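You operate a simulated robot arm through the tools that you are given. There is no shell and no other tool.

The job below is to be done with a simulated two-armed robot. You get a single attempt, and the scene is never put back.

Task
Close the plates door. Then push the linen door shut. Then push the brush door shut. Then fetch the blue cup and stand it on top of the green wiper. Then fetch the soup jar and stand it on the worktop. Then close the tea door. Then take the bottle that says "iced tea" from the worktop and put it on the pine stand. Then close the dry food door. Then lift the blue bin lid open. Do these in the order given. Set down upright: blue cup, soup jar, bottle.

Only the result counts: the job must be done as asked and must still hold three seconds after the hand-in. Knocking over, shifting, dropping, spilling or breaking anything else fails it. A push-on lid holds only when it is set on centred and level and pressed home; a screw cap is set on level and turned clockwise until tight.

Robot
Two 7-joint arms with two-finger grippers on one trunk, on a base that moves. Base frame: it is fixed to the floor where the robot stands at the start and does not move with it; the origin is under the middle of the robot, x ahead of it, y to its left, z up. Lengths are in mm, angles in degrees, forces in N, time in s.
The left shoulder is at the start at [60, 123, 895], the right one opposite. With the tool pointing down near the work surface each hand reaches from about 360 to 800 mm from the robot's upright axis, wherever it stands, measured 20 degrees to its own side. Places, roughly: blue bin lid [100, 1300, 600]; blue cup (7x7x9 cm) [-1500, -400, 800]; brush door [500, -1100, 500]; dry food door [0, -1200, 500]; green wiper [-1000, -2250, 1000]; iced tea bottle, tea bottle [0, -1750, 1000]; linen door [500, 600, 400]; pine stand [800, 1000, 600]; plates door [800, 0, 400]; soup jar [-1750, -250, 750]; tea door [-1000, -1900, 1800]; worktop [300, -1700, 900]. Payload 1.47 kg a hand.
Tool frame (each hand has its own): the origin (TCP) lies between the finger pads and is the grasp point; the fingertips stand 16 mm ahead of it; z points along the fingers, y is the line along which they close. The gripper opens to 87 mm; its body begins 55 mm behind the TCP.
Orientation is that of the tool frame in the base frame, as [roll, pitch, yaw] about the fixed x, y, z axes, in that order (R = Rz(yaw) Ry(pitch) Rx(roll)). With the fingers straight down and closing along the base's y, the tool's x points along the base's -x, its y along +y and its z along -z.

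Tools
- The arms move only by the tool drive_tool. It takes "left_motion", "right_motion" or both (then of equal length, played together; a hand with none holds still); each is a list of rows, each a list of 3 entries, a list of its own where there are three numbers: the shift along the tool's x, y, z in mm, then the turn, a rotation vector about the tool's x, y, z in degrees, then the gripper command, from -1 (fully open) to 1 (shut), values between in proportion. In form: [[[dx, dy, dz], [rx, ry, rz], grip], ...]. A call has 1 to 20 rows; each row is the pose to reach, as a shift and turn from the pose commanded when the call began, along the tool's axes at that moment. Each row takes 0.2 s and may step no farther than 50 mm and 8.6 degrees from the row before; otherwise, or with a gripper value out of range, the whole call is refused. Where a pose cannot be reached the arm comes as near as it can. A force on the tool above 40 N (or 10 N above the force at the start of the call, whichever is more), or a blocked arm, ends the call early, and 0.2 s more pass. Each finger travels about 153 mm/s and halts on what it meets, pressing with about 28 N; the grip force reading is that of the motor and also rises with nothing between the fingers. The clock runs only during rows and for 0.2 s after the last one: add rows that repeat a pose to give the fingers time. It gives the time, the measured TCP pose, the force on the tool (base axes), the opening and the grip force at its end, in the units of the frame above (readings bear some noise), with the torque about the TCP (base axes, N m) and any sound that the robot's microphone picked up.
- Cameras (640 x 400 px; columns grow to the right, rows downward): "scene" is now at [76.3, -21.8, 1437.5]; the picture's right is [-0.30, -0.95, 0.00], its down [-0.81, 0.26, -0.54] and it looks along [0.51, -0.16, -0.84] (base axes); focal length 224 px, centre (320, 200). "left" rides on the left gripper at [73, -12, -90] in its tool frame; the picture's right is [0.16, 0.99, 0.00], its down [-0.72, 0.12, -0.68] and it looks along [-0.67, 0.11, 0.73] (tool axes); focal length 247 px, centre (320, 200). "right" rides on the right gripper at [73, 12, -90] in its tool frame; the picture's right is [-0.16, 0.99, 0.00], its down [-0.72, -0.12, -0.68] and it looks along [-0.67, -0.11, 0.73] (tool axes); focal length 247 px, centre (320, 200). There is no depth. A picture from a camera that has moved, and an enlarged one, comes with that camera's place and axes in the base frame and with its lens.
- snapshot(camera): a new picture of that camera. No time passes.
- lift_body(by): moves the trunk up (or, below 0, down) by that many mm; the arms and the scene camera ride with it, the base frame stays. It gives what a move gives, with no picture.
- drive_base(legs): drives the robot by 1 to 6 legs, each [ahead, left, turn to the left] in mm, mm and degrees, along the robot's own axes; the way and the turn of a leg run together, so that a leg with both is an arc; at most 1500 mm and 180 degrees a leg. The arms and the cameras ride along, it lands a little off, and it stops where it bumps. It gives what a move gives.
- pan_tilt(pan, tilt): turns the head with the scene camera to pan (to the left, within 120 degrees either way) and tilt (down, from -29 to 69), counted from straight ahead of the robot. It gives what a move gives.
- inspect(camera, box): a new picture of the part [left, top, right, bottom] of that camera's present view, enlarged. No time passes.
- finish_job(): hands the job in; it is judged then, once.

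Places have to be worked out from the pictures, the camera data and where the tool is seen. Open the grippers and draw the arms clear of the work before you hand the job in, unless the task says otherwise.

The tools are called by a JSON object that holds its "fn" and its "kwargs". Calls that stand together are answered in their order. drive_tool: Moves the arms, as the interface text tells. Its arguments: {"type":"object","properties":{"left_motion":{"type":"array","items":{"type":"array"}},"right_motion":{"type":"array","items":{"type":"array"}}},"required":[]} The other tools are called the same way: lift_body (by) moves the trunk up or down; drive_base (legs) drives the base; pan_tilt (pan, tilt) turns the head that bears the scene camera; snapshot (camera) takes a picture; inspect (camera, box) takes an enlarged picture of a part of a camera's view; finish_job () hands the job in.

At the start:

```text
time: 0.0
left_tcp_pos: [540.7, 99.9, 946.3]
left_tcp_rot: [180.0, 0.0, 179.9]
left_wrist_force: [0.1, -0.6, -0.5]
left_moment: [-0.01, 0.0, 0.03]
left_width: 86.9
left_grasp_force: 0.0
right_tcp_pos: [420.8, -420.1, 923.1]
right_tcp_rot: [180.0, -0.1, -179.9]
right_wrist_force: [-0.6, 0.0, 0.2]
right_moment: [0.01, -0.01, 0.01]
right_width: 86.7
right_grasp_force: 0.1
trunk travel left (down, up): [-50.0, 180.0]
robot x, y, heading: [1.0, 1.3, 0.1]
head pan, tilt (commanded): [-17.7, 57.7]
```

scene: 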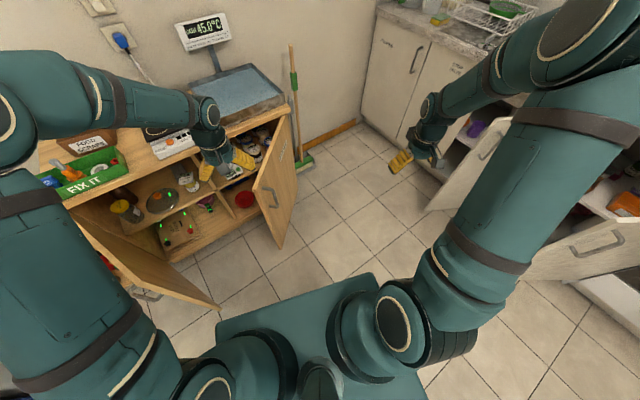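
right: 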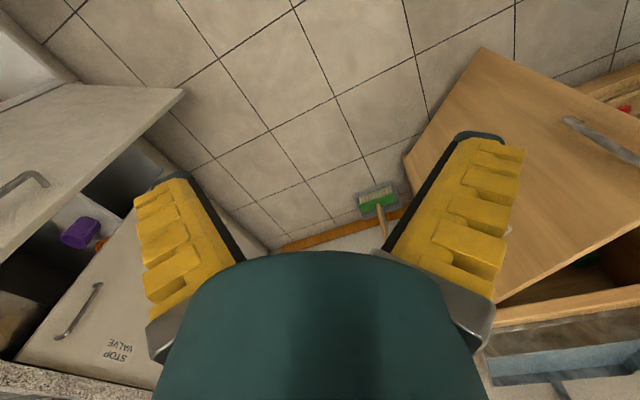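
left: 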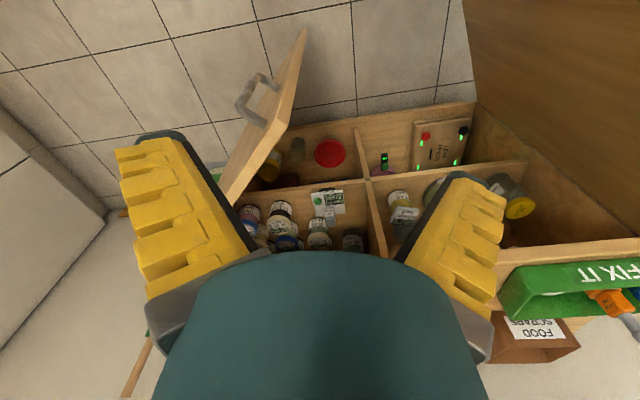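

I begin by looking around with the head camera to find the doors and objects before moving anything.

{"fn": "pan_tilt", "kwargs": {"pan": 0, "tilt": 45}}

{"fn": "snapshot", "kwargs": {"camera": "scene"}}

```text
time: 0.8
left_tcp_pos: [539.4, 99.3, 945.1]
left_tcp_rot: [-179.9, 0.0, 180.0]
left_wrist_force: [-0.1, 0.0, 0.2]
left_moment: [-0.03, 0.03, 0.01]
left_width: 86.9
left_grasp_force: 0.0
right_tcp_pos: [421.4, -419.8, 922.4]
right_tcp_rot: [180.0, 0.0, 180.0]
right_wrist_force: [-0.7, -0.6, -0.8]
right_moment: [-0.03, -0.01, 0.01]
right_width: 87.1
right_grasp_force: 0.0
trunk travel left (down, up): [-50.0, 180.0]
robot x, y, heading: [-2.9, 0.7, 0.1]
head pan, tilt (commanded): [0.0, 45.0]
```

```text
taken
camera scene: at [91.6, -0.8, 1454.1], right [0.0, -1.0, 0.0], down [-0.71, 0.0, -0.71], along [0.71, 0.0, -0.71], focal length 224 px, centre (320, 200)
```

scene: 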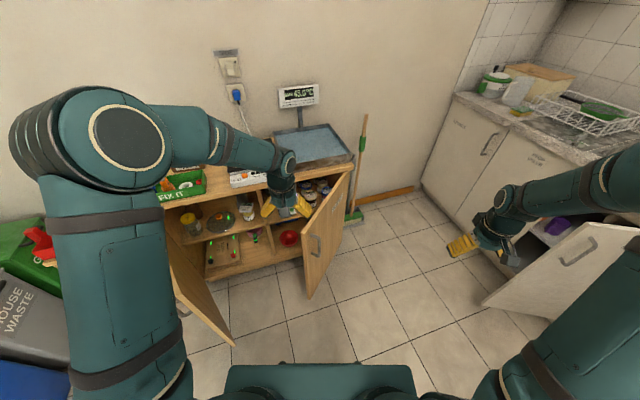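

The front cabinet has two open doors. I look at each side and behind now.

{"fn": "pan_tilt", "kwargs": {"pan": 60, "tilt": 35}}

{"fn": "snapshot", "kwargs": {"camera": "scene"}}

{"fn": "pan_tilt", "kwargs": {"pan": 115, "tilt": 30}}

{"fn": "snapshot", "kwargs": {"camera": "scene"}}

{"fn": "pan_tilt", "kwargs": {"pan": -60, "tilt": 30}}

{"fn": "snapshot", "kwargs": {"camera": "scene"}}

{"fn": "pan_tilt", "kwargs": {"pan": -115, "tilt": 20}}

{"fn": "snapshot", "kwargs": {"camera": "scene"}}

```text
time: 2.1
left_tcp_pos: [540.0, 100.1, 945.3]
left_tcp_rot: [-180.0, 0.0, -180.0]
left_wrist_force: [0.1, -0.1, 0.1]
left_moment: [-0.03, -0.03, 0.0]
left_width: 87.1
left_grasp_force: 0.0
right_tcp_pos: [421.0, -421.2, 922.9]
right_tcp_rot: [-180.0, 0.0, 179.9]
right_wrist_force: [-0.9, 0.0, -0.5]
right_moment: [-0.04, 0.04, 0.0]
right_width: 86.9
right_grasp_force: 0.1
trunk travel left (down, up): [-50.0, 180.0]
robot x, y, heading: [-1.9, 5.6, 0.1]
head pan, tilt (commanded): [60.0, 35.0]
```

```text
taken
camera scene: at [54.4, 75.4, 1469.0], right [0.87, -0.5, 0.0], down [-0.29, -0.5, -0.82], along [0.41, 0.71, -0.57], focal length 224 px, centre (320, 200)
```

scene: 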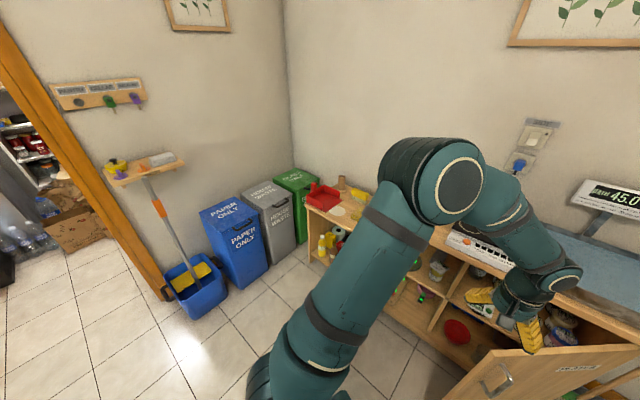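

```text
time: 3.4
left_tcp_pos: [539.7, 99.3, 945.6]
left_tcp_rot: [180.0, 0.0, -180.0]
left_wrist_force: [-0.6, 0.0, -0.4]
left_moment: [0.0, -0.04, 0.02]
left_width: 87.2
left_grasp_force: 0.0
right_tcp_pos: [420.5, -420.7, 925.1]
right_tcp_rot: [-180.0, -0.1, 180.0]
right_wrist_force: [0.7, -1.1, 0.0]
right_moment: [0.02, 0.0, 0.0]
right_width: 86.8
right_grasp_force: 0.1
trunk travel left (down, up): [-50.0, 180.0]
robot x, y, heading: [-0.7, 1.1, -0.2]
head pan, tilt (commanded): [115.0, 30.0]
```

```text
taken
camera scene: at [-27.9, 81.2, 1476.8], right [0.91, 0.42, 0.0], down [0.21, -0.45, -0.87], along [-0.37, 0.79, -0.5], focal length 224 px, centre (320, 200)
```

scene: 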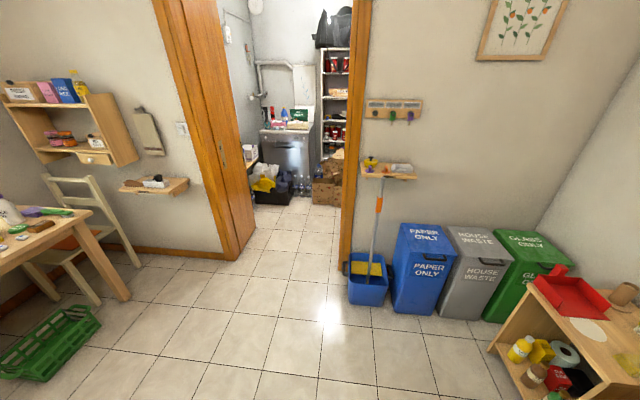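

```text
time: 6.0
left_tcp_pos: [539.4, 98.8, 945.1]
left_tcp_rot: [-179.9, 0.0, -179.9]
left_wrist_force: [0.1, 0.0, 0.0]
left_moment: [0.01, 0.0, -0.01]
left_width: 87.0
left_grasp_force: 0.0
right_tcp_pos: [420.2, -420.8, 923.3]
right_tcp_rot: [179.9, -0.1, -179.9]
right_wrist_force: [-0.4, -0.4, 0.1]
right_moment: [0.0, 0.0, 0.01]
right_width: 86.9
right_grasp_force: 0.0
trunk travel left (down, up): [-50.0, 180.0]
robot x, y, heading: [-0.9, 3.3, 0.1]
head pan, tilt (commanded): [-60.0, 30.0]
```

```text
taken
camera scene: at [55.5, -79.1, 1476.8], right [-0.87, -0.5, 0.0], down [-0.25, 0.43, -0.87], along [0.43, -0.75, -0.5], focal length 224 px, centre (320, 200)
```

scene: 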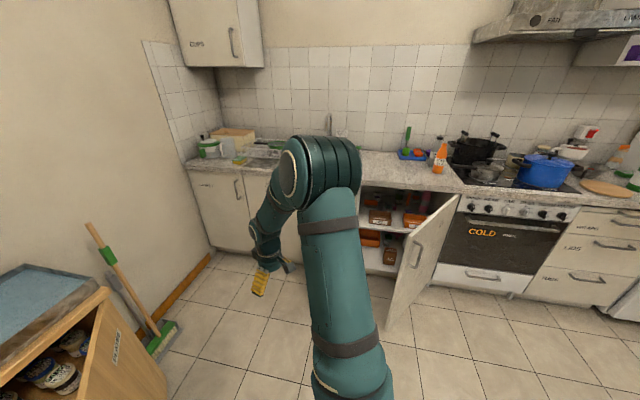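

```text
time: 7.2
left_tcp_pos: [540.1, 100.0, 945.8]
left_tcp_rot: [180.0, 0.0, -180.0]
left_wrist_force: [0.5, -0.6, -0.3]
left_moment: [0.04, -0.03, 0.0]
left_width: 87.3
left_grasp_force: 0.1
right_tcp_pos: [421.0, -419.9, 923.0]
right_tcp_rot: [-180.0, 0.0, -180.0]
right_wrist_force: [-0.2, 0.1, -0.2]
right_moment: [0.0, 0.02, 0.02]
right_width: 86.9
right_grasp_force: 0.1
trunk travel left (down, up): [-50.0, 180.0]
robot x, y, heading: [-1.4, -4.0, -0.1]
head pan, tilt (commanded): [-115.0, 20.0]
```

```text
taken
camera scene: at [-29.0, -85.2, 1492.8], right [-0.91, 0.42, 0.0], down [0.14, 0.31, -0.94], along [-0.4, -0.85, -0.34], focal length 224 px, centre (320, 200)
```

scene: 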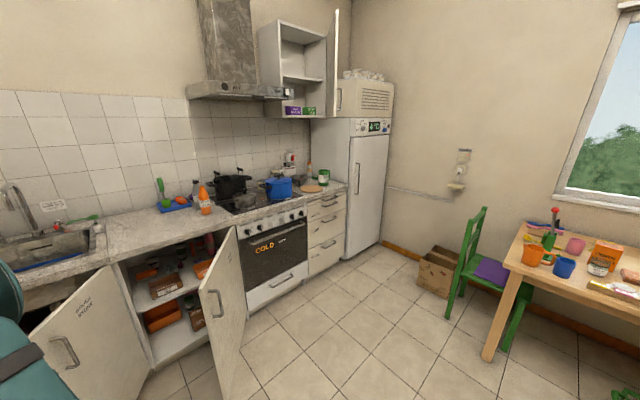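

I see the rough layout: front cabinet (plates/linen), sink run on the right, table behind. I take closer looks at the front cabinet and the right-hand run.

{"fn": "pan_tilt", "kwargs": {"pan": 10, "tilt": 50}}

{"fn": "inspect", "kwargs": {"camera": "scene", "box": [140, 120, 460, 320]}}

{"fn": "snapshot", "kwargs": {"camera": "scene"}}

```text
time: 9.3
left_tcp_pos: [540.0, 100.9, 945.4]
left_tcp_rot: [180.0, -0.1, -180.0]
left_wrist_force: [-0.2, 0.1, -0.3]
left_moment: [-0.01, 0.0, -0.02]
left_width: 87.0
left_grasp_force: 0.1
right_tcp_pos: [420.2, -420.7, 922.9]
right_tcp_rot: [-180.0, 0.0, 180.0]
right_wrist_force: [-0.2, -0.6, -0.6]
right_moment: [-0.01, -0.01, 0.02]
right_width: 86.9
right_grasp_force: 0.1
trunk travel left (down, up): [-50.0, 180.0]
robot x, y, heading: [-0.1, -3.4, 0.1]
head pan, tilt (commanded): [10.0, 50.0]
```

```text
2.00 times, centred on (300, 220) of scene
camera zoom: at [86.1, 12.5, 1447.3], right [0.17, -0.98, 0.0], down [-0.75, -0.13, -0.64], along [0.63, 0.11, -0.77], focal length 449 px, centre (360, 160)
```

zoom: 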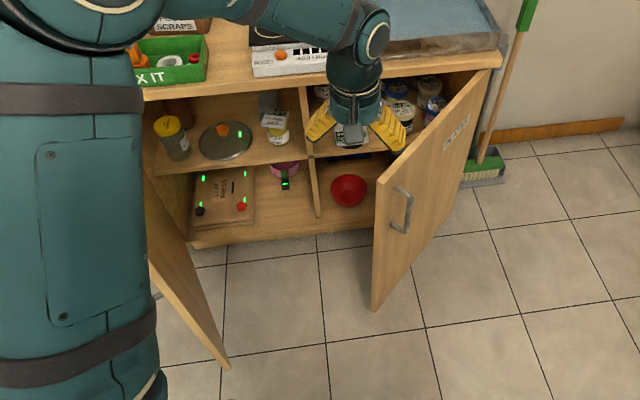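

```text
taken
camera scene: at [86.1, 12.5, 1447.3], right [0.17, -0.98, 0.0], down [-0.75, -0.13, -0.64], along [0.63, 0.11, -0.77], focal length 224 px, centre (320, 200)
```

scene: 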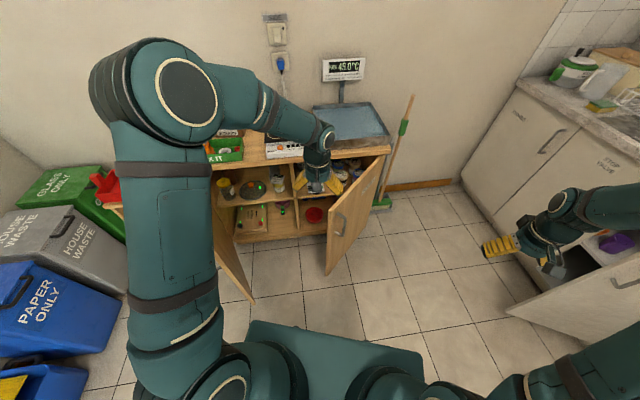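

The front cabinet looks turned about 17 degrees, with the plates door hinged right and the linen door hinged left. Now I zoom into the right-hand run and the table.

{"fn": "pan_tilt", "kwargs": {"pan": -115, "tilt": 20}}

{"fn": "inspect", "kwargs": {"camera": "scene", "box": [0, 140, 320, 340]}}

{"fn": "inspect", "kwargs": {"camera": "scene", "box": [160, 80, 400, 230]}}

{"fn": "inspect", "kwargs": {"camera": "scene", "box": [440, 180, 640, 305]}}

{"fn": "inspect", "kwargs": {"camera": "scene", "box": [120, 140, 240, 215]}}

```text
time: 11.3
left_tcp_pos: [539.4, 101.0, 947.0]
left_tcp_rot: [179.9, 0.0, -180.0]
left_wrist_force: [-0.2, -0.1, 0.0]
left_moment: [0.0, -0.01, 0.01]
left_width: 86.9
left_grasp_force: 0.0
right_tcp_pos: [420.1, -419.5, 922.9]
right_tcp_rot: [180.0, -0.1, 180.0]
right_wrist_force: [1.0, -1.0, 0.1]
right_moment: [0.02, -0.03, -0.02]
right_width: 87.0
right_grasp_force: 0.0
trunk travel left (down, up): [-50.0, 180.0]
robot x, y, heading: [-0.7, -0.1, 0.2]
head pan, tilt (commanded): [-115.0, 20.0]
```

```text
2.00 times, centred on (160, 240) of scene
camera zoom: at [-29.0, -85.2, 1492.8], right [-0.91, 0.42, 0.0], down [0.14, 0.31, -0.94], along [-0.4, -0.85, -0.34], focal length 449 px, centre (640, 120)
```

zoom: 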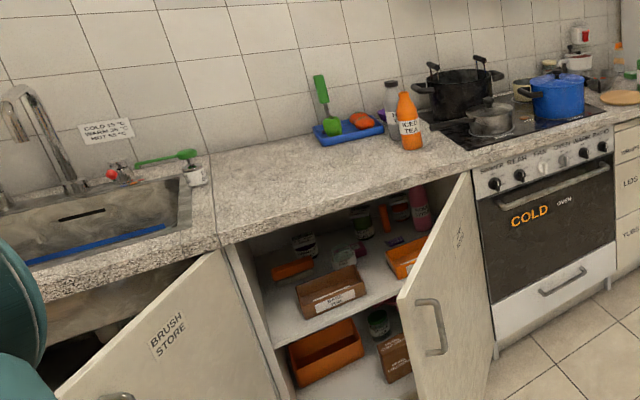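

```text
2.67 times, centred on (280, 155) of scene
camera zoom: at [-29.0, -85.2, 1492.8], right [-0.91, 0.42, 0.0], down [0.14, 0.31, -0.94], along [-0.4, -0.85, -0.34], focal length 598 px, centre (427, 320)
```

zoom: 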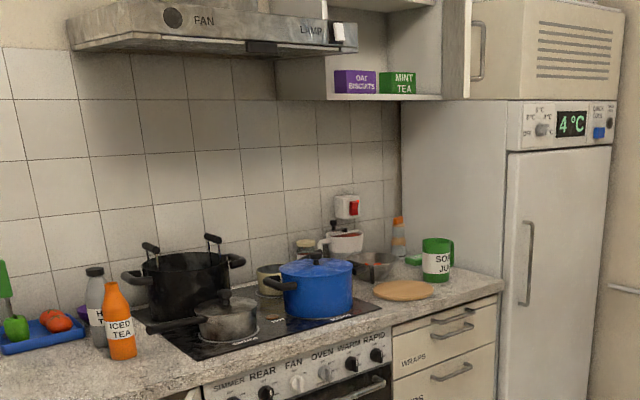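

```text
3.20 times, centred on (540, 242) of scene
camera zoom: at [-29.0, -85.2, 1492.8], right [-0.91, 0.42, 0.0], down [0.14, 0.31, -0.94], along [-0.4, -0.85, -0.34], focal length 718 px, centre (-384, 64)
```

zoom: 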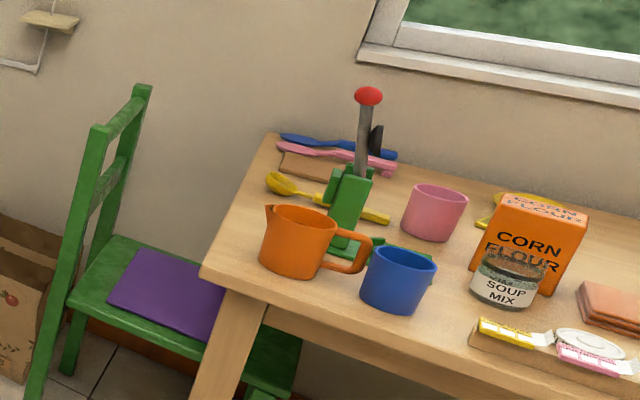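

```text
5.33 times, centred on (180, 178) of scene
camera zoom: at [-29.0, -85.2, 1492.8], right [-0.91, 0.42, 0.0], down [0.14, 0.31, -0.94], along [-0.4, -0.85, -0.34], focal length 1196 px, centre (1067, 320)
```

zoom: 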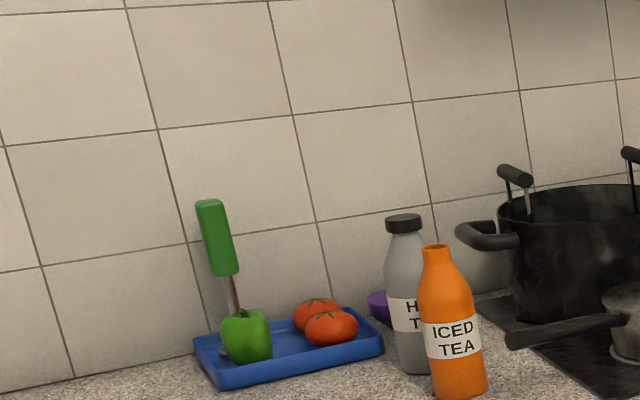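

The scene is clear enough to start: the plates door tip is near [605, 65], top about z 755, and it swings on a hinge near [984, -147]. I close the left gripper, tilt it forward and bring it to the right (outer) side of that door, still above it.

{"fn": "drive_tool", "kwargs": {"left_motion": [[[-10, -22, 0], [0, -7.5, 0], 1], [[-20, -44, 0], [0, -15, 0], 1], [[-30, -66, 0], [0, -22.5, 0], 1], [[-40, -88, 0], [0, -30, 0], 1], [[-50, -110, 0], [0, -37.5, 0], 1], [[-60, -135, 0], [0, -45, 0], 1], [[-60, -135, 0], [0, -45, 0], 1]]}}

{"fn": "snapshot", "kwargs": {"camera": "left"}}

{"fn": "pan_tilt", "kwargs": {"pan": 0, "tilt": 50}}

{"fn": "snapshot", "kwargs": {"camera": "scene"}}

```text
time: 12.9
left_tcp_pos: [600.3, -36.0, 945.8]
left_tcp_rot: [-179.9, 45.1, -179.9]
left_wrist_force: [-0.1, -0.1, -0.2]
left_moment: [-0.03, 0.0, 0.01]
left_width: 0.1
left_grasp_force: 28.1
right_tcp_pos: [421.0, -419.7, 922.8]
right_tcp_rot: [179.9, -0.1, -179.9]
right_wrist_force: [0.3, -0.1, 0.3]
right_moment: [-0.04, -0.02, -0.01]
right_width: 86.9
right_grasp_force: 0.0
trunk travel left (down, up): [-50.0, 180.0]
robot x, y, heading: [-2.3, -1.0, 0.2]
head pan, tilt (commanded): [-115.0, 20.0]
```

```text
taken
camera left: at [485.3, -47.0, 957.1], right [-0.11, 0.99, -0.11], down [0.03, 0.12, 0.99], along [0.99, 0.11, -0.04], focal length 247 px, centre (320, 200)
```

left: 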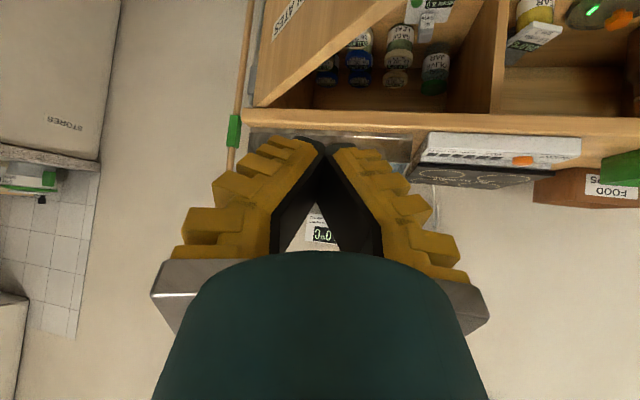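

```text
time: 14.9
left_tcp_pos: [601.2, -36.1, 945.4]
left_tcp_rot: [179.9, 44.9, -179.9]
left_wrist_force: [-0.2, 0.4, -0.1]
left_moment: [-0.01, 0.01, 0.01]
left_width: 0.0
left_grasp_force: 27.9
right_tcp_pos: [420.1, -421.2, 922.0]
right_tcp_rot: [-180.0, 0.0, -180.0]
right_wrist_force: [0.8, 0.4, -1.4]
right_moment: [0.02, 0.01, 0.03]
right_width: 87.1
right_grasp_force: 0.1
trunk travel left (down, up): [-50.0, 180.0]
robot x, y, heading: [1.9, 0.6, -0.0]
head pan, tilt (commanded): [0.0, 50.0]
```

```text
taken
camera scene: at [87.3, -0.8, 1447.3], right [0.0, -1.0, 0.0], down [-0.77, 0.0, -0.64], along [0.64, 0.0, -0.77], focal length 224 px, centre (320, 200)
```

scene: 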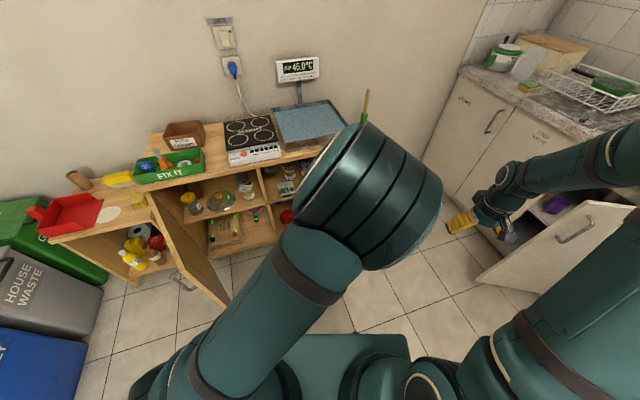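

The closed left gripper is at [600, -36, 946], to the right of the plates door tip and clear of it. I lower it straight down to about z 690 on the outer side of the door.

{"fn": "drive_tool", "kwargs": {"left_motion": [[[30, 0, 30], [0, 0, 0], 1], [[60, 0, 60], [0, 0, 0], 1], [[90, 0, 90], [0, 0, 0], 1], [[120, 0, 120], [0, 0, 0], 1], [[150, 0, 150], [0, 0, 0], 1], [[180, 0, 180], [0, 0, 0], 1], [[180, 0, 180], [0, 0, 0], 1]]}}

{"fn": "snapshot", "kwargs": {"camera": "left"}}

{"fn": "snapshot", "kwargs": {"camera": "scene"}}

{"fn": "snapshot", "kwargs": {"camera": "right"}}

```text
time: 16.5
left_tcp_pos: [600.4, -36.1, 689.7]
left_tcp_rot: [-180.0, 45.1, -179.9]
left_wrist_force: [0.4, 0.0, 0.0]
left_moment: [0.01, 0.02, -0.01]
left_width: 0.0
left_grasp_force: 28.1
right_tcp_pos: [419.9, -419.9, 923.3]
right_tcp_rot: [180.0, 0.0, -180.0]
right_wrist_force: [0.3, -0.9, 0.1]
right_moment: [0.02, -0.03, -0.02]
right_width: 87.2
right_grasp_force: 0.1
trunk travel left (down, up): [-50.0, 180.0]
robot x, y, heading: [-1.3, 0.6, -0.1]
head pan, tilt (commanded): [0.0, 50.0]
```

```text
taken
camera left: at [485.1, -47.1, 701.3], right [-0.11, 0.99, -0.11], down [0.03, 0.12, 0.99], along [0.99, 0.11, -0.04], focal length 247 px, centre (320, 200)
```

left: 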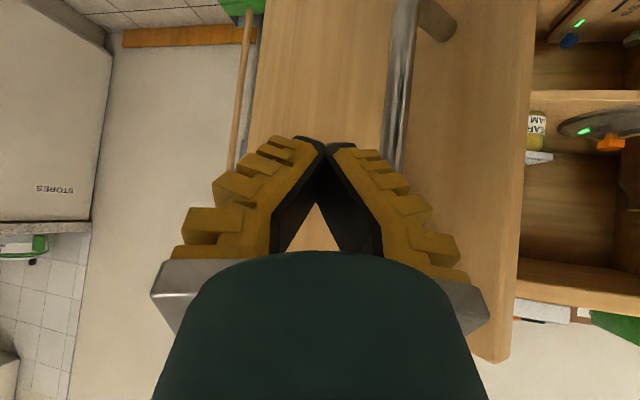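

```text
taken
camera scene: at [87.1, -0.8, 1447.3], right [0.0, -1.0, 0.0], down [-0.77, 0.0, -0.64], along [0.64, 0.0, -0.77], focal length 224 px, centre (320, 200)
```

scene: 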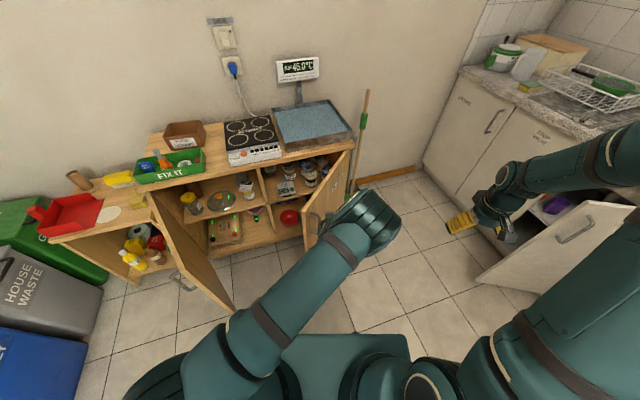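

```text
taken
camera right: at [348.4, -409.3, 1013.1], right [0.16, 0.99, 0.0], down [0.72, -0.12, 0.68], along [0.67, -0.11, -0.73], focal length 247 px, centre (320, 200)
```

right: 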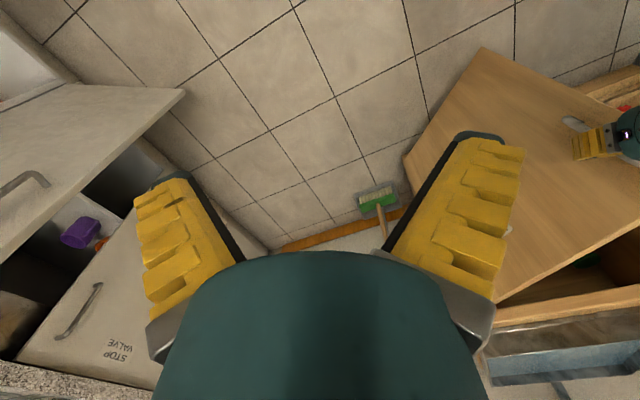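

The gripper is on the outer side; the handle tops out near z 660, so I raise to z 715 and push the door along its arc with the side of the closed fingers.

{"fn": "drive_tool", "kwargs": {"left_motion": [[[-17.7, 0, -17.7], [0, 0, 0], 1], [[-27.6, 27, -7.8], [0, 0, 0], 1], [[-37.5, 54, 2.1], [0, 0, 0], 1], [[-49.5, 84, 14.1], [0, 0, 0], 1], [[-61.5, 113, 26.2], [0, 0, 0], 1], [[-77, 140, 41.7], [0, 0, 0], 1], [[-92.6, 166, 57.3], [0, 0, 0], 1], [[-92.6, 166, 57.3], [0, 0, 0], 1]]}}

{"fn": "snapshot", "kwargs": {"camera": "left"}}

{"fn": "snapshot", "kwargs": {"camera": "scene"}}

```text
time: 18.3
left_tcp_pos: [706.7, 129.5, 717.4]
left_tcp_rot: [-180.0, 45.0, -180.0]
left_wrist_force: [0.7, 0.0, 0.2]
left_moment: [0.04, -0.03, 0.02]
left_width: 0.0
left_grasp_force: 27.9
right_tcp_pos: [419.9, -421.1, 923.3]
right_tcp_rot: [-180.0, 0.0, -179.9]
right_wrist_force: [-0.6, -0.1, 0.0]
right_moment: [0.01, -0.02, -0.02]
right_width: 87.4
right_grasp_force: 0.1
trunk travel left (down, up): [-50.0, 180.0]
robot x, y, heading: [-1.6, 1.6, 0.1]
head pan, tilt (commanded): [0.0, 50.0]
```

```text
taken
camera left: at [591.7, 118.9, 728.7], right [-0.11, 0.99, -0.11], down [0.03, 0.12, 0.99], along [0.99, 0.11, -0.04], focal length 247 px, centre (320, 200)
```

left: 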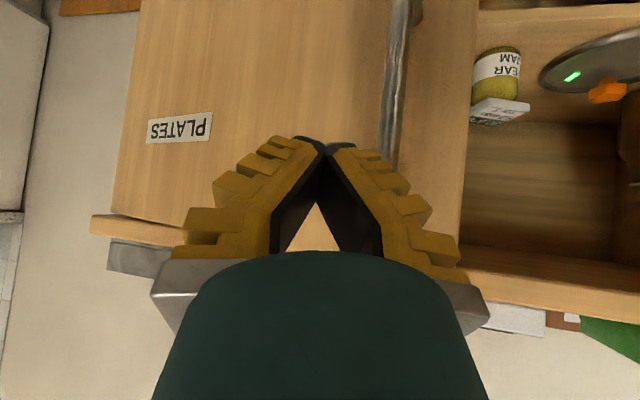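

```text
taken
camera scene: at [87.2, -1.1, 1447.3], right [0.0, -1.0, 0.0], down [-0.77, 0.0, -0.64], along [0.64, 0.0, -0.77], focal length 224 px, centre (320, 200)
```

scene: 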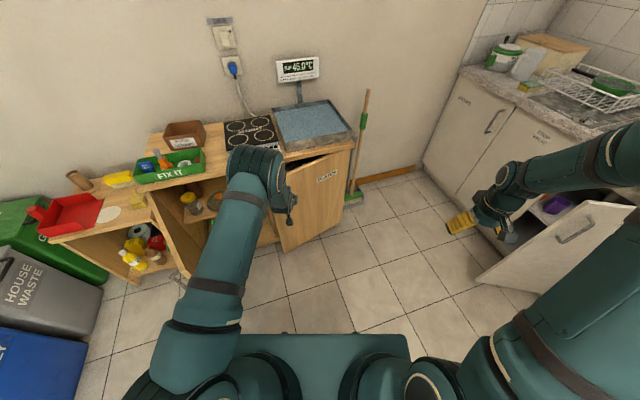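

PLATES label confirmed and the door follows at nearly no force. I go on along the arc towards closed.

{"fn": "drive_tool", "kwargs": {"left_motion": [[[-17.7, 22, 17.7], [0, 0, 0], 1], [[-36.8, 43, 36.8], [0, 0, 0], 1], [[-57.3, 60, 57.3], [0, 0, 0], 1], [[-78.5, 77, 78.5], [0, 0, 0], 1], [[-91.9, 86, 91.9], [0, 0, 0], 1], [[-91.9, 86, 91.9], [0, 0, 0], 1]]}}

{"fn": "snapshot", "kwargs": {"camera": "left"}}

{"fn": "snapshot", "kwargs": {"camera": "scene"}}

```text
time: 19.4
left_tcp_pos: [819.8, 198.0, 711.5]
left_tcp_rot: [-179.4, 44.2, 179.8]
left_wrist_force: [-2.8, -6.0, 3.1]
left_moment: [0.13, -0.06, 0.07]
left_width: 0.0
left_grasp_force: 26.7
right_tcp_pos: [420.9, -421.5, 923.1]
right_tcp_rot: [-179.9, -0.1, 180.0]
right_wrist_force: [-0.2, 0.7, -0.9]
right_moment: [-0.03, 0.02, -0.01]
right_width: 86.9
right_grasp_force: 0.0
trunk travel left (down, up): [-50.0, 180.0]
robot x, y, heading: [-0.4, -1.3, -0.1]
head pan, tilt (commanded): [0.0, 50.0]
stopped in row 5 (left hand): the force on the tool passed its limit at 46 N (the readings are from after the stop); the commanded pose is now the measured one
```

```text
taken
camera left: at [704.1, 188.4, 724.4], right [-0.1, 0.99, -0.12], down [0.05, 0.12, 0.99], along [0.99, 0.1, -0.06], focal length 247 px, centre (320, 200)
```

left: 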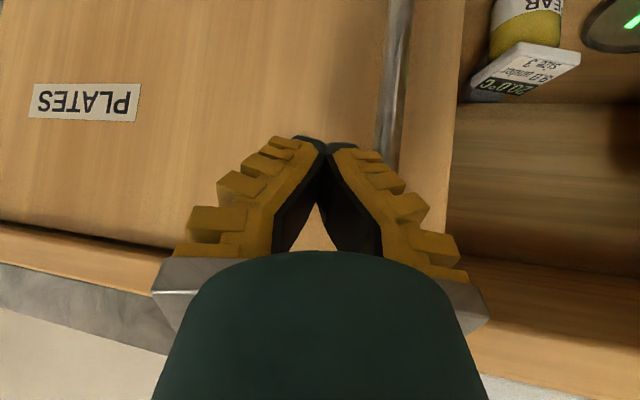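

```text
taken
camera scene: at [87.7, -1.0, 1447.2], right [0.0, -1.0, 0.0], down [-0.77, 0.0, -0.64], along [0.64, 0.0, -0.77], focal length 224 px, centre (320, 200)
```

scene: 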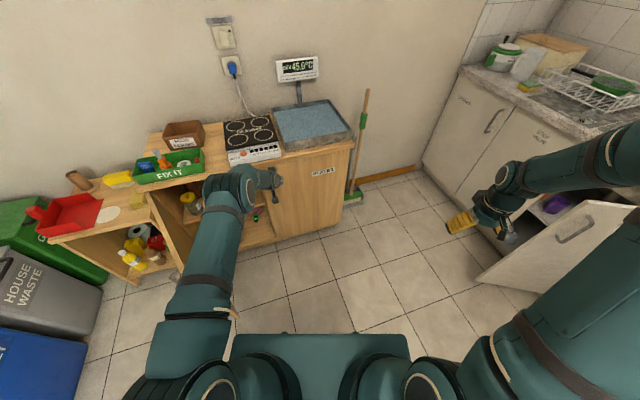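

The force rose to 46 N, so the door seems seated. I zoom in to check that it is flush.

{"fn": "inspect", "kwargs": {"camera": "scene", "box": [220, 120, 380, 220]}}

{"fn": "inspect", "kwargs": {"camera": "left", "box": [0, 180, 320, 380]}}

```text
4.00 times, centred on (300, 170) of scene
camera zoom: at [87.7, -1.0, 1447.2], right [0.0, -1.0, 0.0], down [-0.77, 0.0, -0.64], along [0.64, 0.0, -0.77], focal length 897 px, centre (400, 320)
```

zoom: 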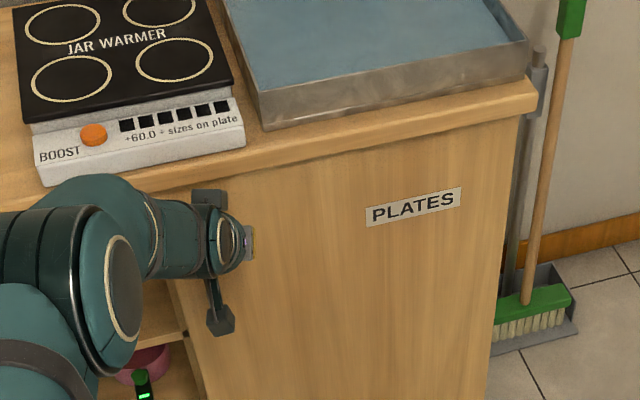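

```text
2.00 times, centred on (160, 280) of left
camera zoom: at [704.1, 188.4, 724.4], right [-0.1, 0.99, -0.12], down [0.05, 0.12, 0.99], along [0.99, 0.1, -0.06], focal length 494 px, centre (640, 40)
```

zoom: 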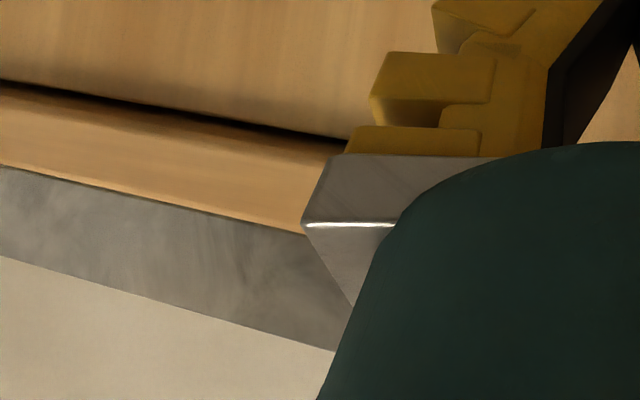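

It looks nearly flush; I back the hand off and up so I can view the whole door and check it against the cabinet edge.

{"fn": "drive_tool", "kwargs": {"left_motion": [[[21, -10, -21], [0, 0, 0], 1], [[42, -20, -42], [0, 0, 0], 1], [[8, -20, -76], [0, 0, 0], 1], [[-26, -20, -110], [0, 0, 0], 1], [[-60, -20, -144], [0, 0, 0], 1], [[-94, -20, -178], [0, 0, 0], 1], [[-127, -20, -212], [0, 0, 0], 1]]}}

{"fn": "inspect", "kwargs": {"camera": "scene", "box": [140, 100, 380, 250]}}

{"fn": "snapshot", "kwargs": {"camera": "left"}}

```text
time: 20.9
left_tcp_pos: [760.5, 183.0, 952.4]
left_tcp_rot: [-179.3, 44.2, 179.9]
left_wrist_force: [-0.1, -0.6, -0.7]
left_moment: [-0.02, 0.02, 0.01]
left_width: 0.0
left_grasp_force: 28.0
right_tcp_pos: [419.6, -421.4, 923.1]
right_tcp_rot: [-180.0, 0.0, 179.9]
right_wrist_force: [-0.5, 0.5, 0.3]
right_moment: [-0.02, -0.02, 0.0]
right_width: 87.2
right_grasp_force: 0.1
trunk travel left (down, up): [-50.0, 180.0]
robot x, y, heading: [-4.7, 1.9, 0.1]
head pan, tilt (commanded): [0.0, 50.0]
```

```text
2.67 times, centred on (260, 175) of scene
camera zoom: at [86.2, -1.2, 1447.3], right [0.0, -1.0, 0.0], down [-0.77, 0.0, -0.64], along [0.64, 0.0, -0.77], focal length 598 px, centre (480, 267)
```

zoom: 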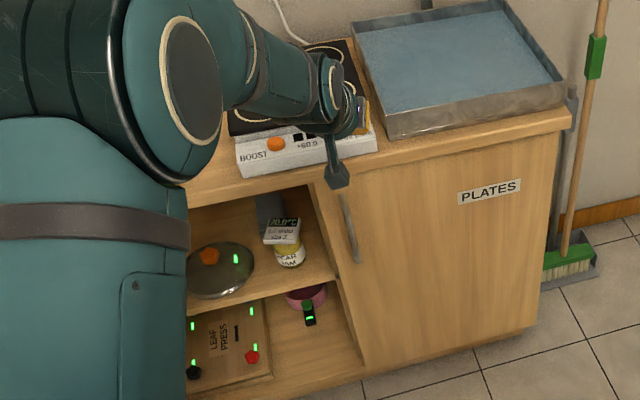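

```text
taken
camera left: at [645.0, 172.5, 966.5], right [-0.1, 0.99, -0.12], down [0.05, 0.12, 0.99], along [0.99, 0.1, -0.06], focal length 247 px, centre (320, 200)
```

left: 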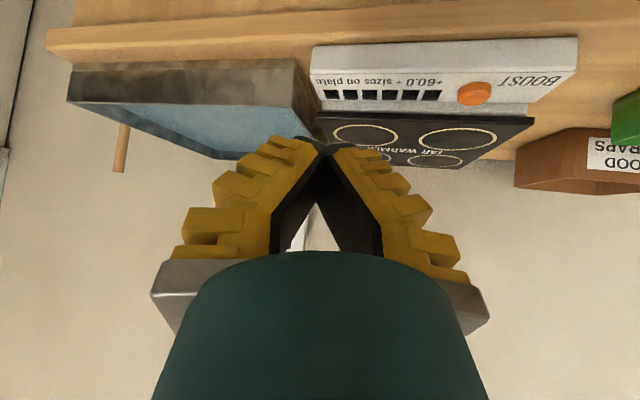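

The plates door lies flush with the cabinet line. Next is the linen door; I carry the left hand high (z 950) over to its outer, left side near [340, 560].

{"fn": "drive_tool", "kwargs": {"left_motion": [[[25, 31, -24.4], [0, 0, 0], 1], [[50, 63, -49], [0, 0, 0], 1], [[75, 94, -73], [0, 0, 0], 1], [[100, 126, -98], [0, 0, 0], 1], [[125, 157, -122], [0, 0, 0], 1], [[150, 188, -146], [0, 0, 0], 1], [[175, 220, -171], [0, 0, 0], 1], [[200, 251, -195], [0, 0, 0], 1], [[225, 283, -220], [0, 0, 0], 1], [[250, 314, -244], [0, 0, 0], 1], [[276, 346, -268], [0, 0, 0], 1], [[301, 377, -293], [0, 0, 0], 1], [[301, 377, -293], [0, 0, 0], 1]]}}

{"fn": "snapshot", "kwargs": {"camera": "scene"}}

{"fn": "snapshot", "kwargs": {"camera": "left"}}

```text
time: 23.8
left_tcp_pos: [352.7, 548.9, 944.8]
left_tcp_rot: [-177.6, 43.2, 179.9]
left_wrist_force: [-0.1, 0.4, 0.1]
left_moment: [-0.02, -0.03, 0.0]
left_width: 0.0
left_grasp_force: 28.1
left hand out of reach, approached as far as the arm can: row 12
right_tcp_pos: [419.2, -420.4, 923.9]
right_tcp_rot: [179.9, 0.1, 179.9]
right_wrist_force: [0.3, 0.7, 0.1]
right_moment: [0.0, -0.04, 0.02]
right_width: 87.3
right_grasp_force: 0.0
trunk travel left (down, up): [-50.0, 180.0]
robot x, y, heading: [1.7, -0.9, -0.1]
head pan, tilt (commanded): [0.0, 50.0]
```

```text
taken
camera scene: at [85.6, -0.2, 1447.4], right [0.0, -1.0, 0.0], down [-0.77, 0.0, -0.64], along [0.64, 0.0, -0.77], focal length 224 px, centre (320, 200)
```

scene: 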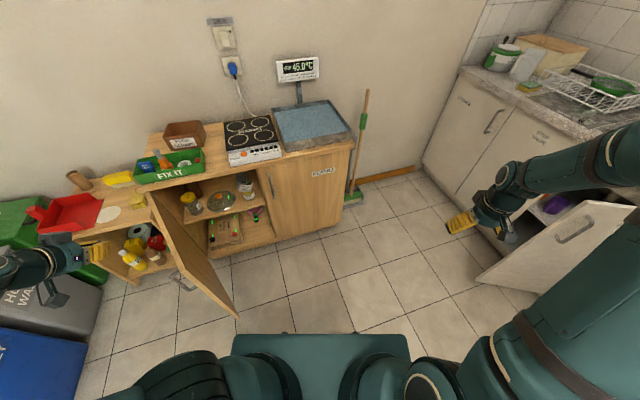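

```text
taken
camera left: at [236.8, 541.5, 960.5], right [-0.08, 0.99, -0.14], down [0.07, 0.14, 0.99], along [0.99, 0.07, -0.08], focal length 247 px, centre (320, 200)
```

left: 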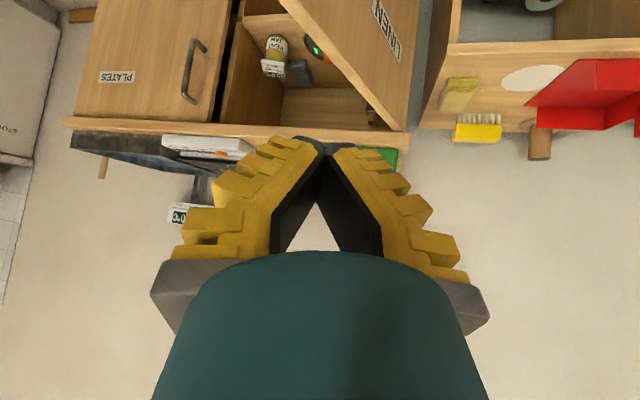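

Plates door is flush in this view; the linen door (LINEN label seen) stands open with its tip near [375, 442]. The left hand is at the edge of its reach, so I turn the base left 17 degrees to square up with the cabinet.

{"fn": "drive_base", "kwargs": {"legs": [[0, 0, 17]]}}

{"fn": "snapshot", "kwargs": {"camera": "scene"}}

```text
time: 25.1
left_tcp_pos: [182.4, 625.6, 945.1]
left_tcp_rot: [-177.6, 43.2, -163.6]
left_wrist_force: [0.0, 0.2, -0.2]
left_moment: [-0.01, -0.03, 0.01]
left_width: 0.3
left_grasp_force: 27.6
right_tcp_pos: [522.0, -283.1, 923.2]
right_tcp_rot: [179.9, 0.0, -163.4]
right_wrist_force: [1.6, 0.1, -0.3]
right_moment: [-0.01, -0.01, 0.02]
right_width: 87.0
right_grasp_force: 0.1
trunk travel left (down, up): [-50.0, 180.0]
robot x, y, heading: [-4.4, 0.5, 16.5]
head pan, tilt (commanded): [0.0, 50.0]
```

```text
taken
camera scene: at [83.2, 24.0, 1447.3], right [0.28, -0.96, 0.0], down [-0.73, -0.22, -0.64], along [0.62, 0.18, -0.77], focal length 224 px, centre (320, 200)
```

scene: 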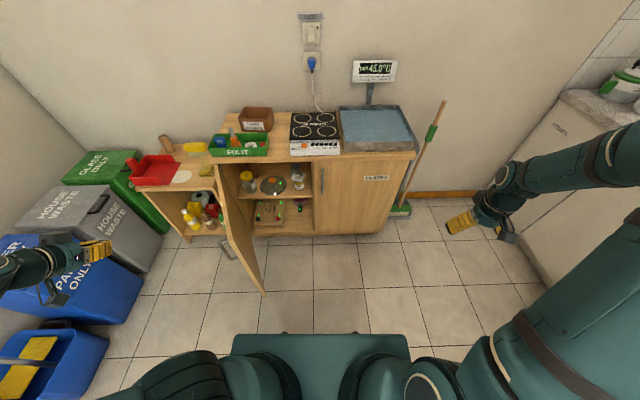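

Squared up now: linen hinge about [700, 700], tip about [390, 440]. I move the left hand to [359, 531] and lower to z 715 outside the door.

{"fn": "drive_tool", "kwargs": {"left_motion": [[[-20.8, -28.2, 19.5], [0, 0, 0], 1], [[-41.6, -56.4, 39], [0, 0, 0], 1], [[-62.4, -84.6, 58.5], [0, 0, 0], 1], [[-83.2, -112.8, 78], [0, 0, 0], 1], [[-103.9, -140.9, 97.5], [0, 0, 0], 1], [[-72.4, -139.5, 131], [0, 0, 0], 1], [[-40.9, -138, 164.5], [0, 0, 0], 1], [[-9.4, -136.7, 198], [0, 0, 0], 1], [[22.1, -135.3, 231.5], [0, 0, 0], 1], [[53.5, -133.9, 264.9], [0, 0, 0], 1], [[53.5, -133.9, 264.9], [0, 0, 0], 1]]}}

{"fn": "snapshot", "kwargs": {"camera": "scene"}}

{"fn": "snapshot", "kwargs": {"camera": "left"}}

```text
time: 27.5
left_tcp_pos: [356.5, 525.7, 720.1]
left_tcp_rot: [-177.6, 43.2, -163.6]
left_wrist_force: [-0.1, 0.0, -0.7]
left_moment: [0.01, -0.02, 0.01]
left_width: 0.0
left_grasp_force: 27.7
right_tcp_pos: [522.7, -282.3, 923.1]
right_tcp_rot: [180.0, -0.1, -163.5]
right_wrist_force: [-0.6, 0.8, 0.3]
right_moment: [-0.01, -0.01, -0.02]
right_width: 87.0
right_grasp_force: 0.0
trunk travel left (down, up): [-50.0, 180.0]
robot x, y, heading: [-2.0, -1.9, 16.9]
head pan, tilt (commanded): [0.0, 50.0]
```

```text
taken
camera scene: at [83.2, 23.5, 1447.3], right [0.28, -0.96, 0.0], down [-0.73, -0.22, -0.64], along [0.62, 0.18, -0.77], focal length 224 px, centre (320, 200)
```

scene: 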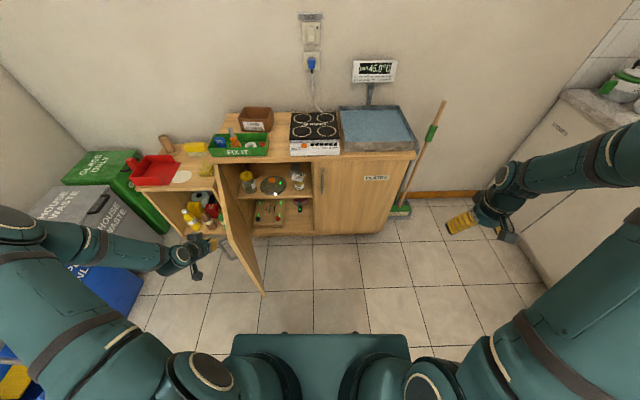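

```text
taken
camera left: at [248.2, 486.4, 735.5], right [-0.36, 0.92, -0.14], down [0.02, 0.16, 0.99], along [0.93, 0.35, -0.08], focal length 247 px, centre (320, 200)
```

left: 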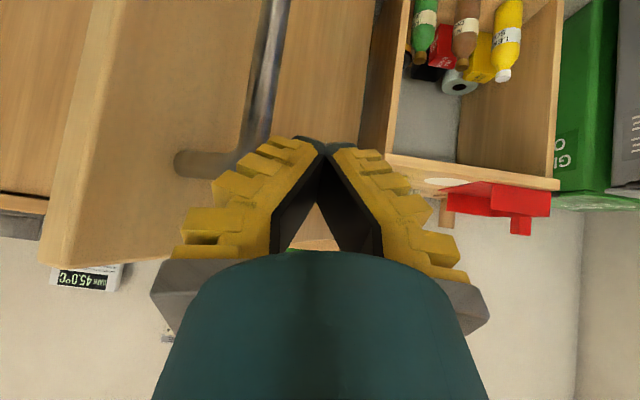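

The linen handle's upper mount sits near z 705 close to the tip, so I push nearer the hinge side (about 300 mm from it) at z 730 along the arc.

{"fn": "drive_tool", "kwargs": {"left_motion": [[[-27.3, 9, 11.9], [0, 0, 0], 1], [[-48, 18.8, 31.3], [0, 0, 0], 1], [[-70.5, -13.6, 52.4], [0, 0, 0], 1], [[-82, -50, 63], [0, 0, 0], 1], [[-93.2, -86.8, 73.7], [0, 0, 0], 1], [[-110.7, -117.6, 90.2], [0, 0, 0], 1], [[-128.3, -148.4, 106.7], [0, 0, 0], 1], [[-151.5, -172.6, 128.4], [0, 0, 0], 1], [[-174.7, -196.9, 150.2], [0, 0, 0], 1], [[-201.6, -211.2, 175.4], [0, 0, 0], 1], [[-228.5, -225.6, 200.7], [0, 0, 0], 1]]}}

{"fn": "snapshot", "kwargs": {"camera": "scene"}}

{"fn": "snapshot", "kwargs": {"camera": "left"}}

```text
time: 29.9
left_tcp_pos: [709.8, 385.6, 735.5]
left_tcp_rot: [-177.6, 43.1, -163.6]
left_wrist_force: [-0.3, 0.0, 0.3]
left_moment: [0.01, 0.01, -0.01]
left_width: 0.1
left_grasp_force: 28.0
right_tcp_pos: [522.6, -284.2, 922.3]
right_tcp_rot: [180.0, 0.1, -163.5]
right_wrist_force: [-0.3, 0.1, 0.0]
right_moment: [0.01, 0.01, 0.03]
right_width: 87.3
right_grasp_force: 0.0
trunk travel left (down, up): [-50.0, 180.0]
robot x, y, heading: [2.0, -2.7, 16.5]
head pan, tilt (commanded): [0.0, 50.0]
```

```text
taken
camera scene: at [84.0, 23.2, 1447.2], right [0.28, -0.96, 0.0], down [-0.73, -0.22, -0.64], along [0.62, 0.18, -0.77], focal length 224 px, centre (320, 200)
```

scene: 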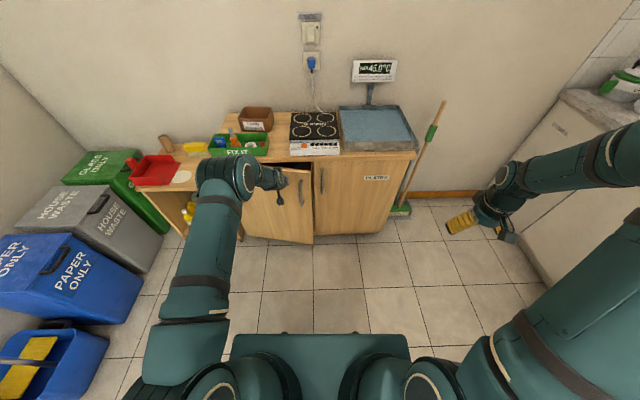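

```text
taken
camera left: at [601.2, 345.4, 751.8], right [-0.36, 0.92, -0.14], down [0.02, 0.16, 0.99], along [0.93, 0.35, -0.08], focal length 247 px, centre (320, 200)
```

left: 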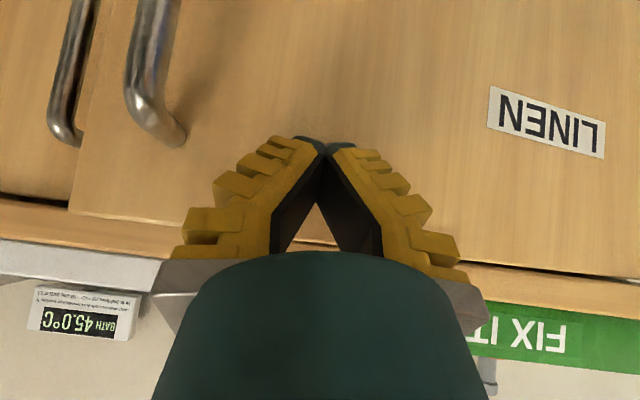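

Linen door is about 10 degrees from closed. I continue forward until it seats.

{"fn": "drive_tool", "kwargs": {"left_motion": [[[-7.5, -1, 13.9], [0, 0, 0], 1], [[-15.1, -2, 27.8], [0, 0, 0], 1], [[-26, -3, 38.1], [0, 0, 0], 1], [[-36.9, -3, 48.3], [0, 0, 0], 1], [[-47.8, -3, 58.6], [0, 0, 0], 1], [[-58.7, -3, 68.9], [0, 0, 0], 1]]}}

{"fn": "snapshot", "kwargs": {"camera": "left"}}

{"fn": "inspect", "kwargs": {"camera": "scene", "box": [180, 120, 420, 270]}}

```text
time: 31.3
left_tcp_pos: [788.1, 401.5, 726.4]
left_tcp_rot: [-177.6, 43.3, -163.6]
left_wrist_force: [0.1, 0.4, 0.4]
left_moment: [0.0, 0.02, -0.01]
left_width: 0.2
left_grasp_force: 28.2
left hand out of reach, approached as far as the arm can: row 6
right_tcp_pos: [522.4, -284.1, 923.3]
right_tcp_rot: [-180.0, 0.0, -163.4]
right_wrist_force: [0.7, 0.4, 0.1]
right_moment: [0.0, -0.03, -0.01]
right_width: 86.8
right_grasp_force: 0.0
trunk travel left (down, up): [-50.0, 180.0]
robot x, y, heading: [2.8, 3.9, 16.6]
head pan, tilt (commanded): [0.0, 50.0]
```

```text
taken
camera left: at [679.7, 362.2, 742.3], right [-0.36, 0.92, -0.14], down [0.02, 0.16, 0.99], along [0.93, 0.35, -0.08], focal length 247 px, centre (320, 200)
```

left: 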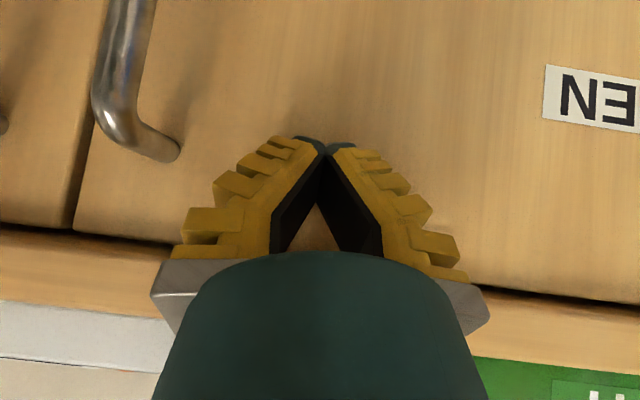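

```text
2.67 times, centred on (300, 195) of scene
camera zoom: at [83.0, 23.5, 1447.3], right [0.28, -0.96, 0.0], down [-0.73, -0.22, -0.64], along [0.62, 0.18, -0.77], focal length 598 px, centre (373, 213)
```

zoom: 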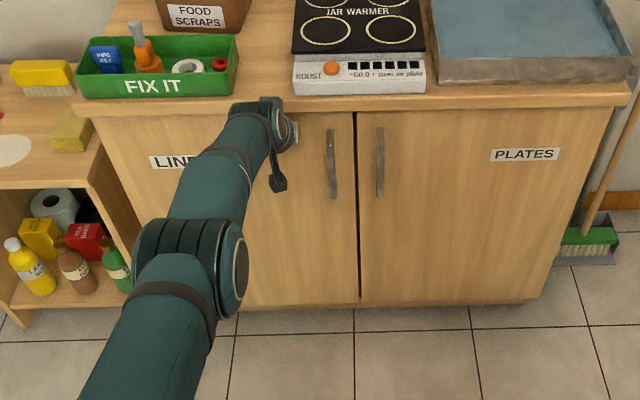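

The door looks almost flush but the arm ran out of reach without feeling resistance. I pull the hand back 120 mm, drive 120 mm ahead, then press again.

{"fn": "drive_tool", "kwargs": {"left_motion": [[[29, 0, -27], [0, 0, 0], 1], [[58, 0, -54], [0, 0, 0], 1], [[87, 0, -82], [0, 0, 0], 1]]}}

{"fn": "drive_base", "kwargs": {"legs": [[120, 0, 0]]}}

{"fn": "snapshot", "kwargs": {"camera": "left"}}

{"fn": "inspect", "kwargs": {"camera": "scene", "box": [180, 120, 420, 270]}}

```text
time: 32.1
left_tcp_pos: [670.9, 373.4, 727.3]
left_tcp_rot: [-177.6, 43.3, -163.7]
left_wrist_force: [0.0, 0.2, -1.3]
left_moment: [0.0, 0.0, 0.01]
left_width: 0.1
left_grasp_force: 28.4
right_tcp_pos: [521.3, -283.6, 925.0]
right_tcp_rot: [180.0, -0.1, -163.5]
right_wrist_force: [-0.2, 0.3, -0.5]
right_moment: [0.0, -0.01, 0.02]
right_width: 87.1
right_grasp_force: 0.0
trunk travel left (down, up): [-50.0, 180.0]
robot x, y, heading: [3.0, 1.2, 16.4]
head pan, tilt (commanded): [0.0, 50.0]
```

```text
time: 33.3
left_tcp_pos: [787.2, 408.3, 726.2]
left_tcp_rot: [-177.7, 43.1, -163.6]
left_wrist_force: [-7.8, -2.1, -4.1]
left_moment: [-0.13, 0.05, 0.17]
left_width: 0.0
left_grasp_force: 28.2
right_tcp_pos: [637.8, -249.8, 924.1]
right_tcp_rot: [-180.0, 0.0, -163.5]
right_wrist_force: [-0.3, 0.3, 0.0]
right_moment: [0.01, -0.01, 0.0]
right_width: 86.7
right_grasp_force: 0.0
trunk travel left (down, up): [-50.0, 180.0]
robot x, y, heading: [113.3, 33.9, 16.4]
head pan, tilt (commanded): [0.0, 50.0]
```

```text
taken
camera left: at [679.0, 369.1, 741.4], right [-0.36, 0.92, -0.14], down [0.02, 0.16, 0.99], along [0.93, 0.35, -0.08], focal length 247 px, centre (320, 200)
```

left: 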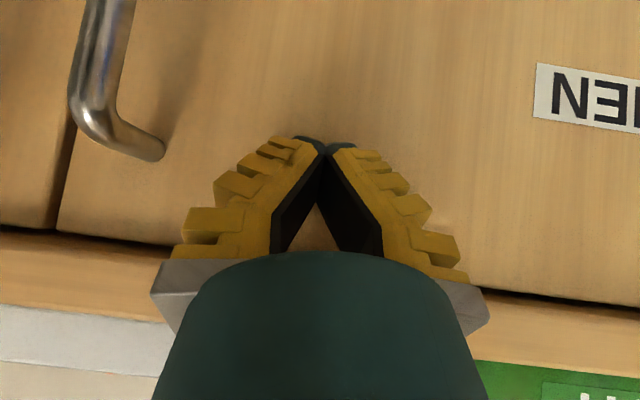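

```text
2.67 times, centred on (300, 195) of scene
camera zoom: at [198.8, 57.9, 1447.2], right [0.28, -0.96, 0.0], down [-0.73, -0.22, -0.64], along [0.62, 0.18, -0.77], focal length 598 px, centre (373, 213)
```

zoom: 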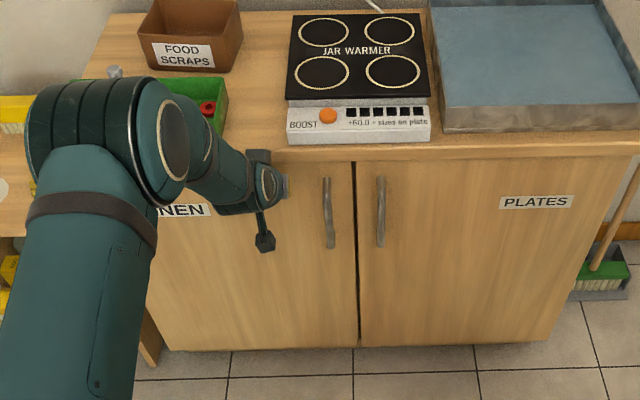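

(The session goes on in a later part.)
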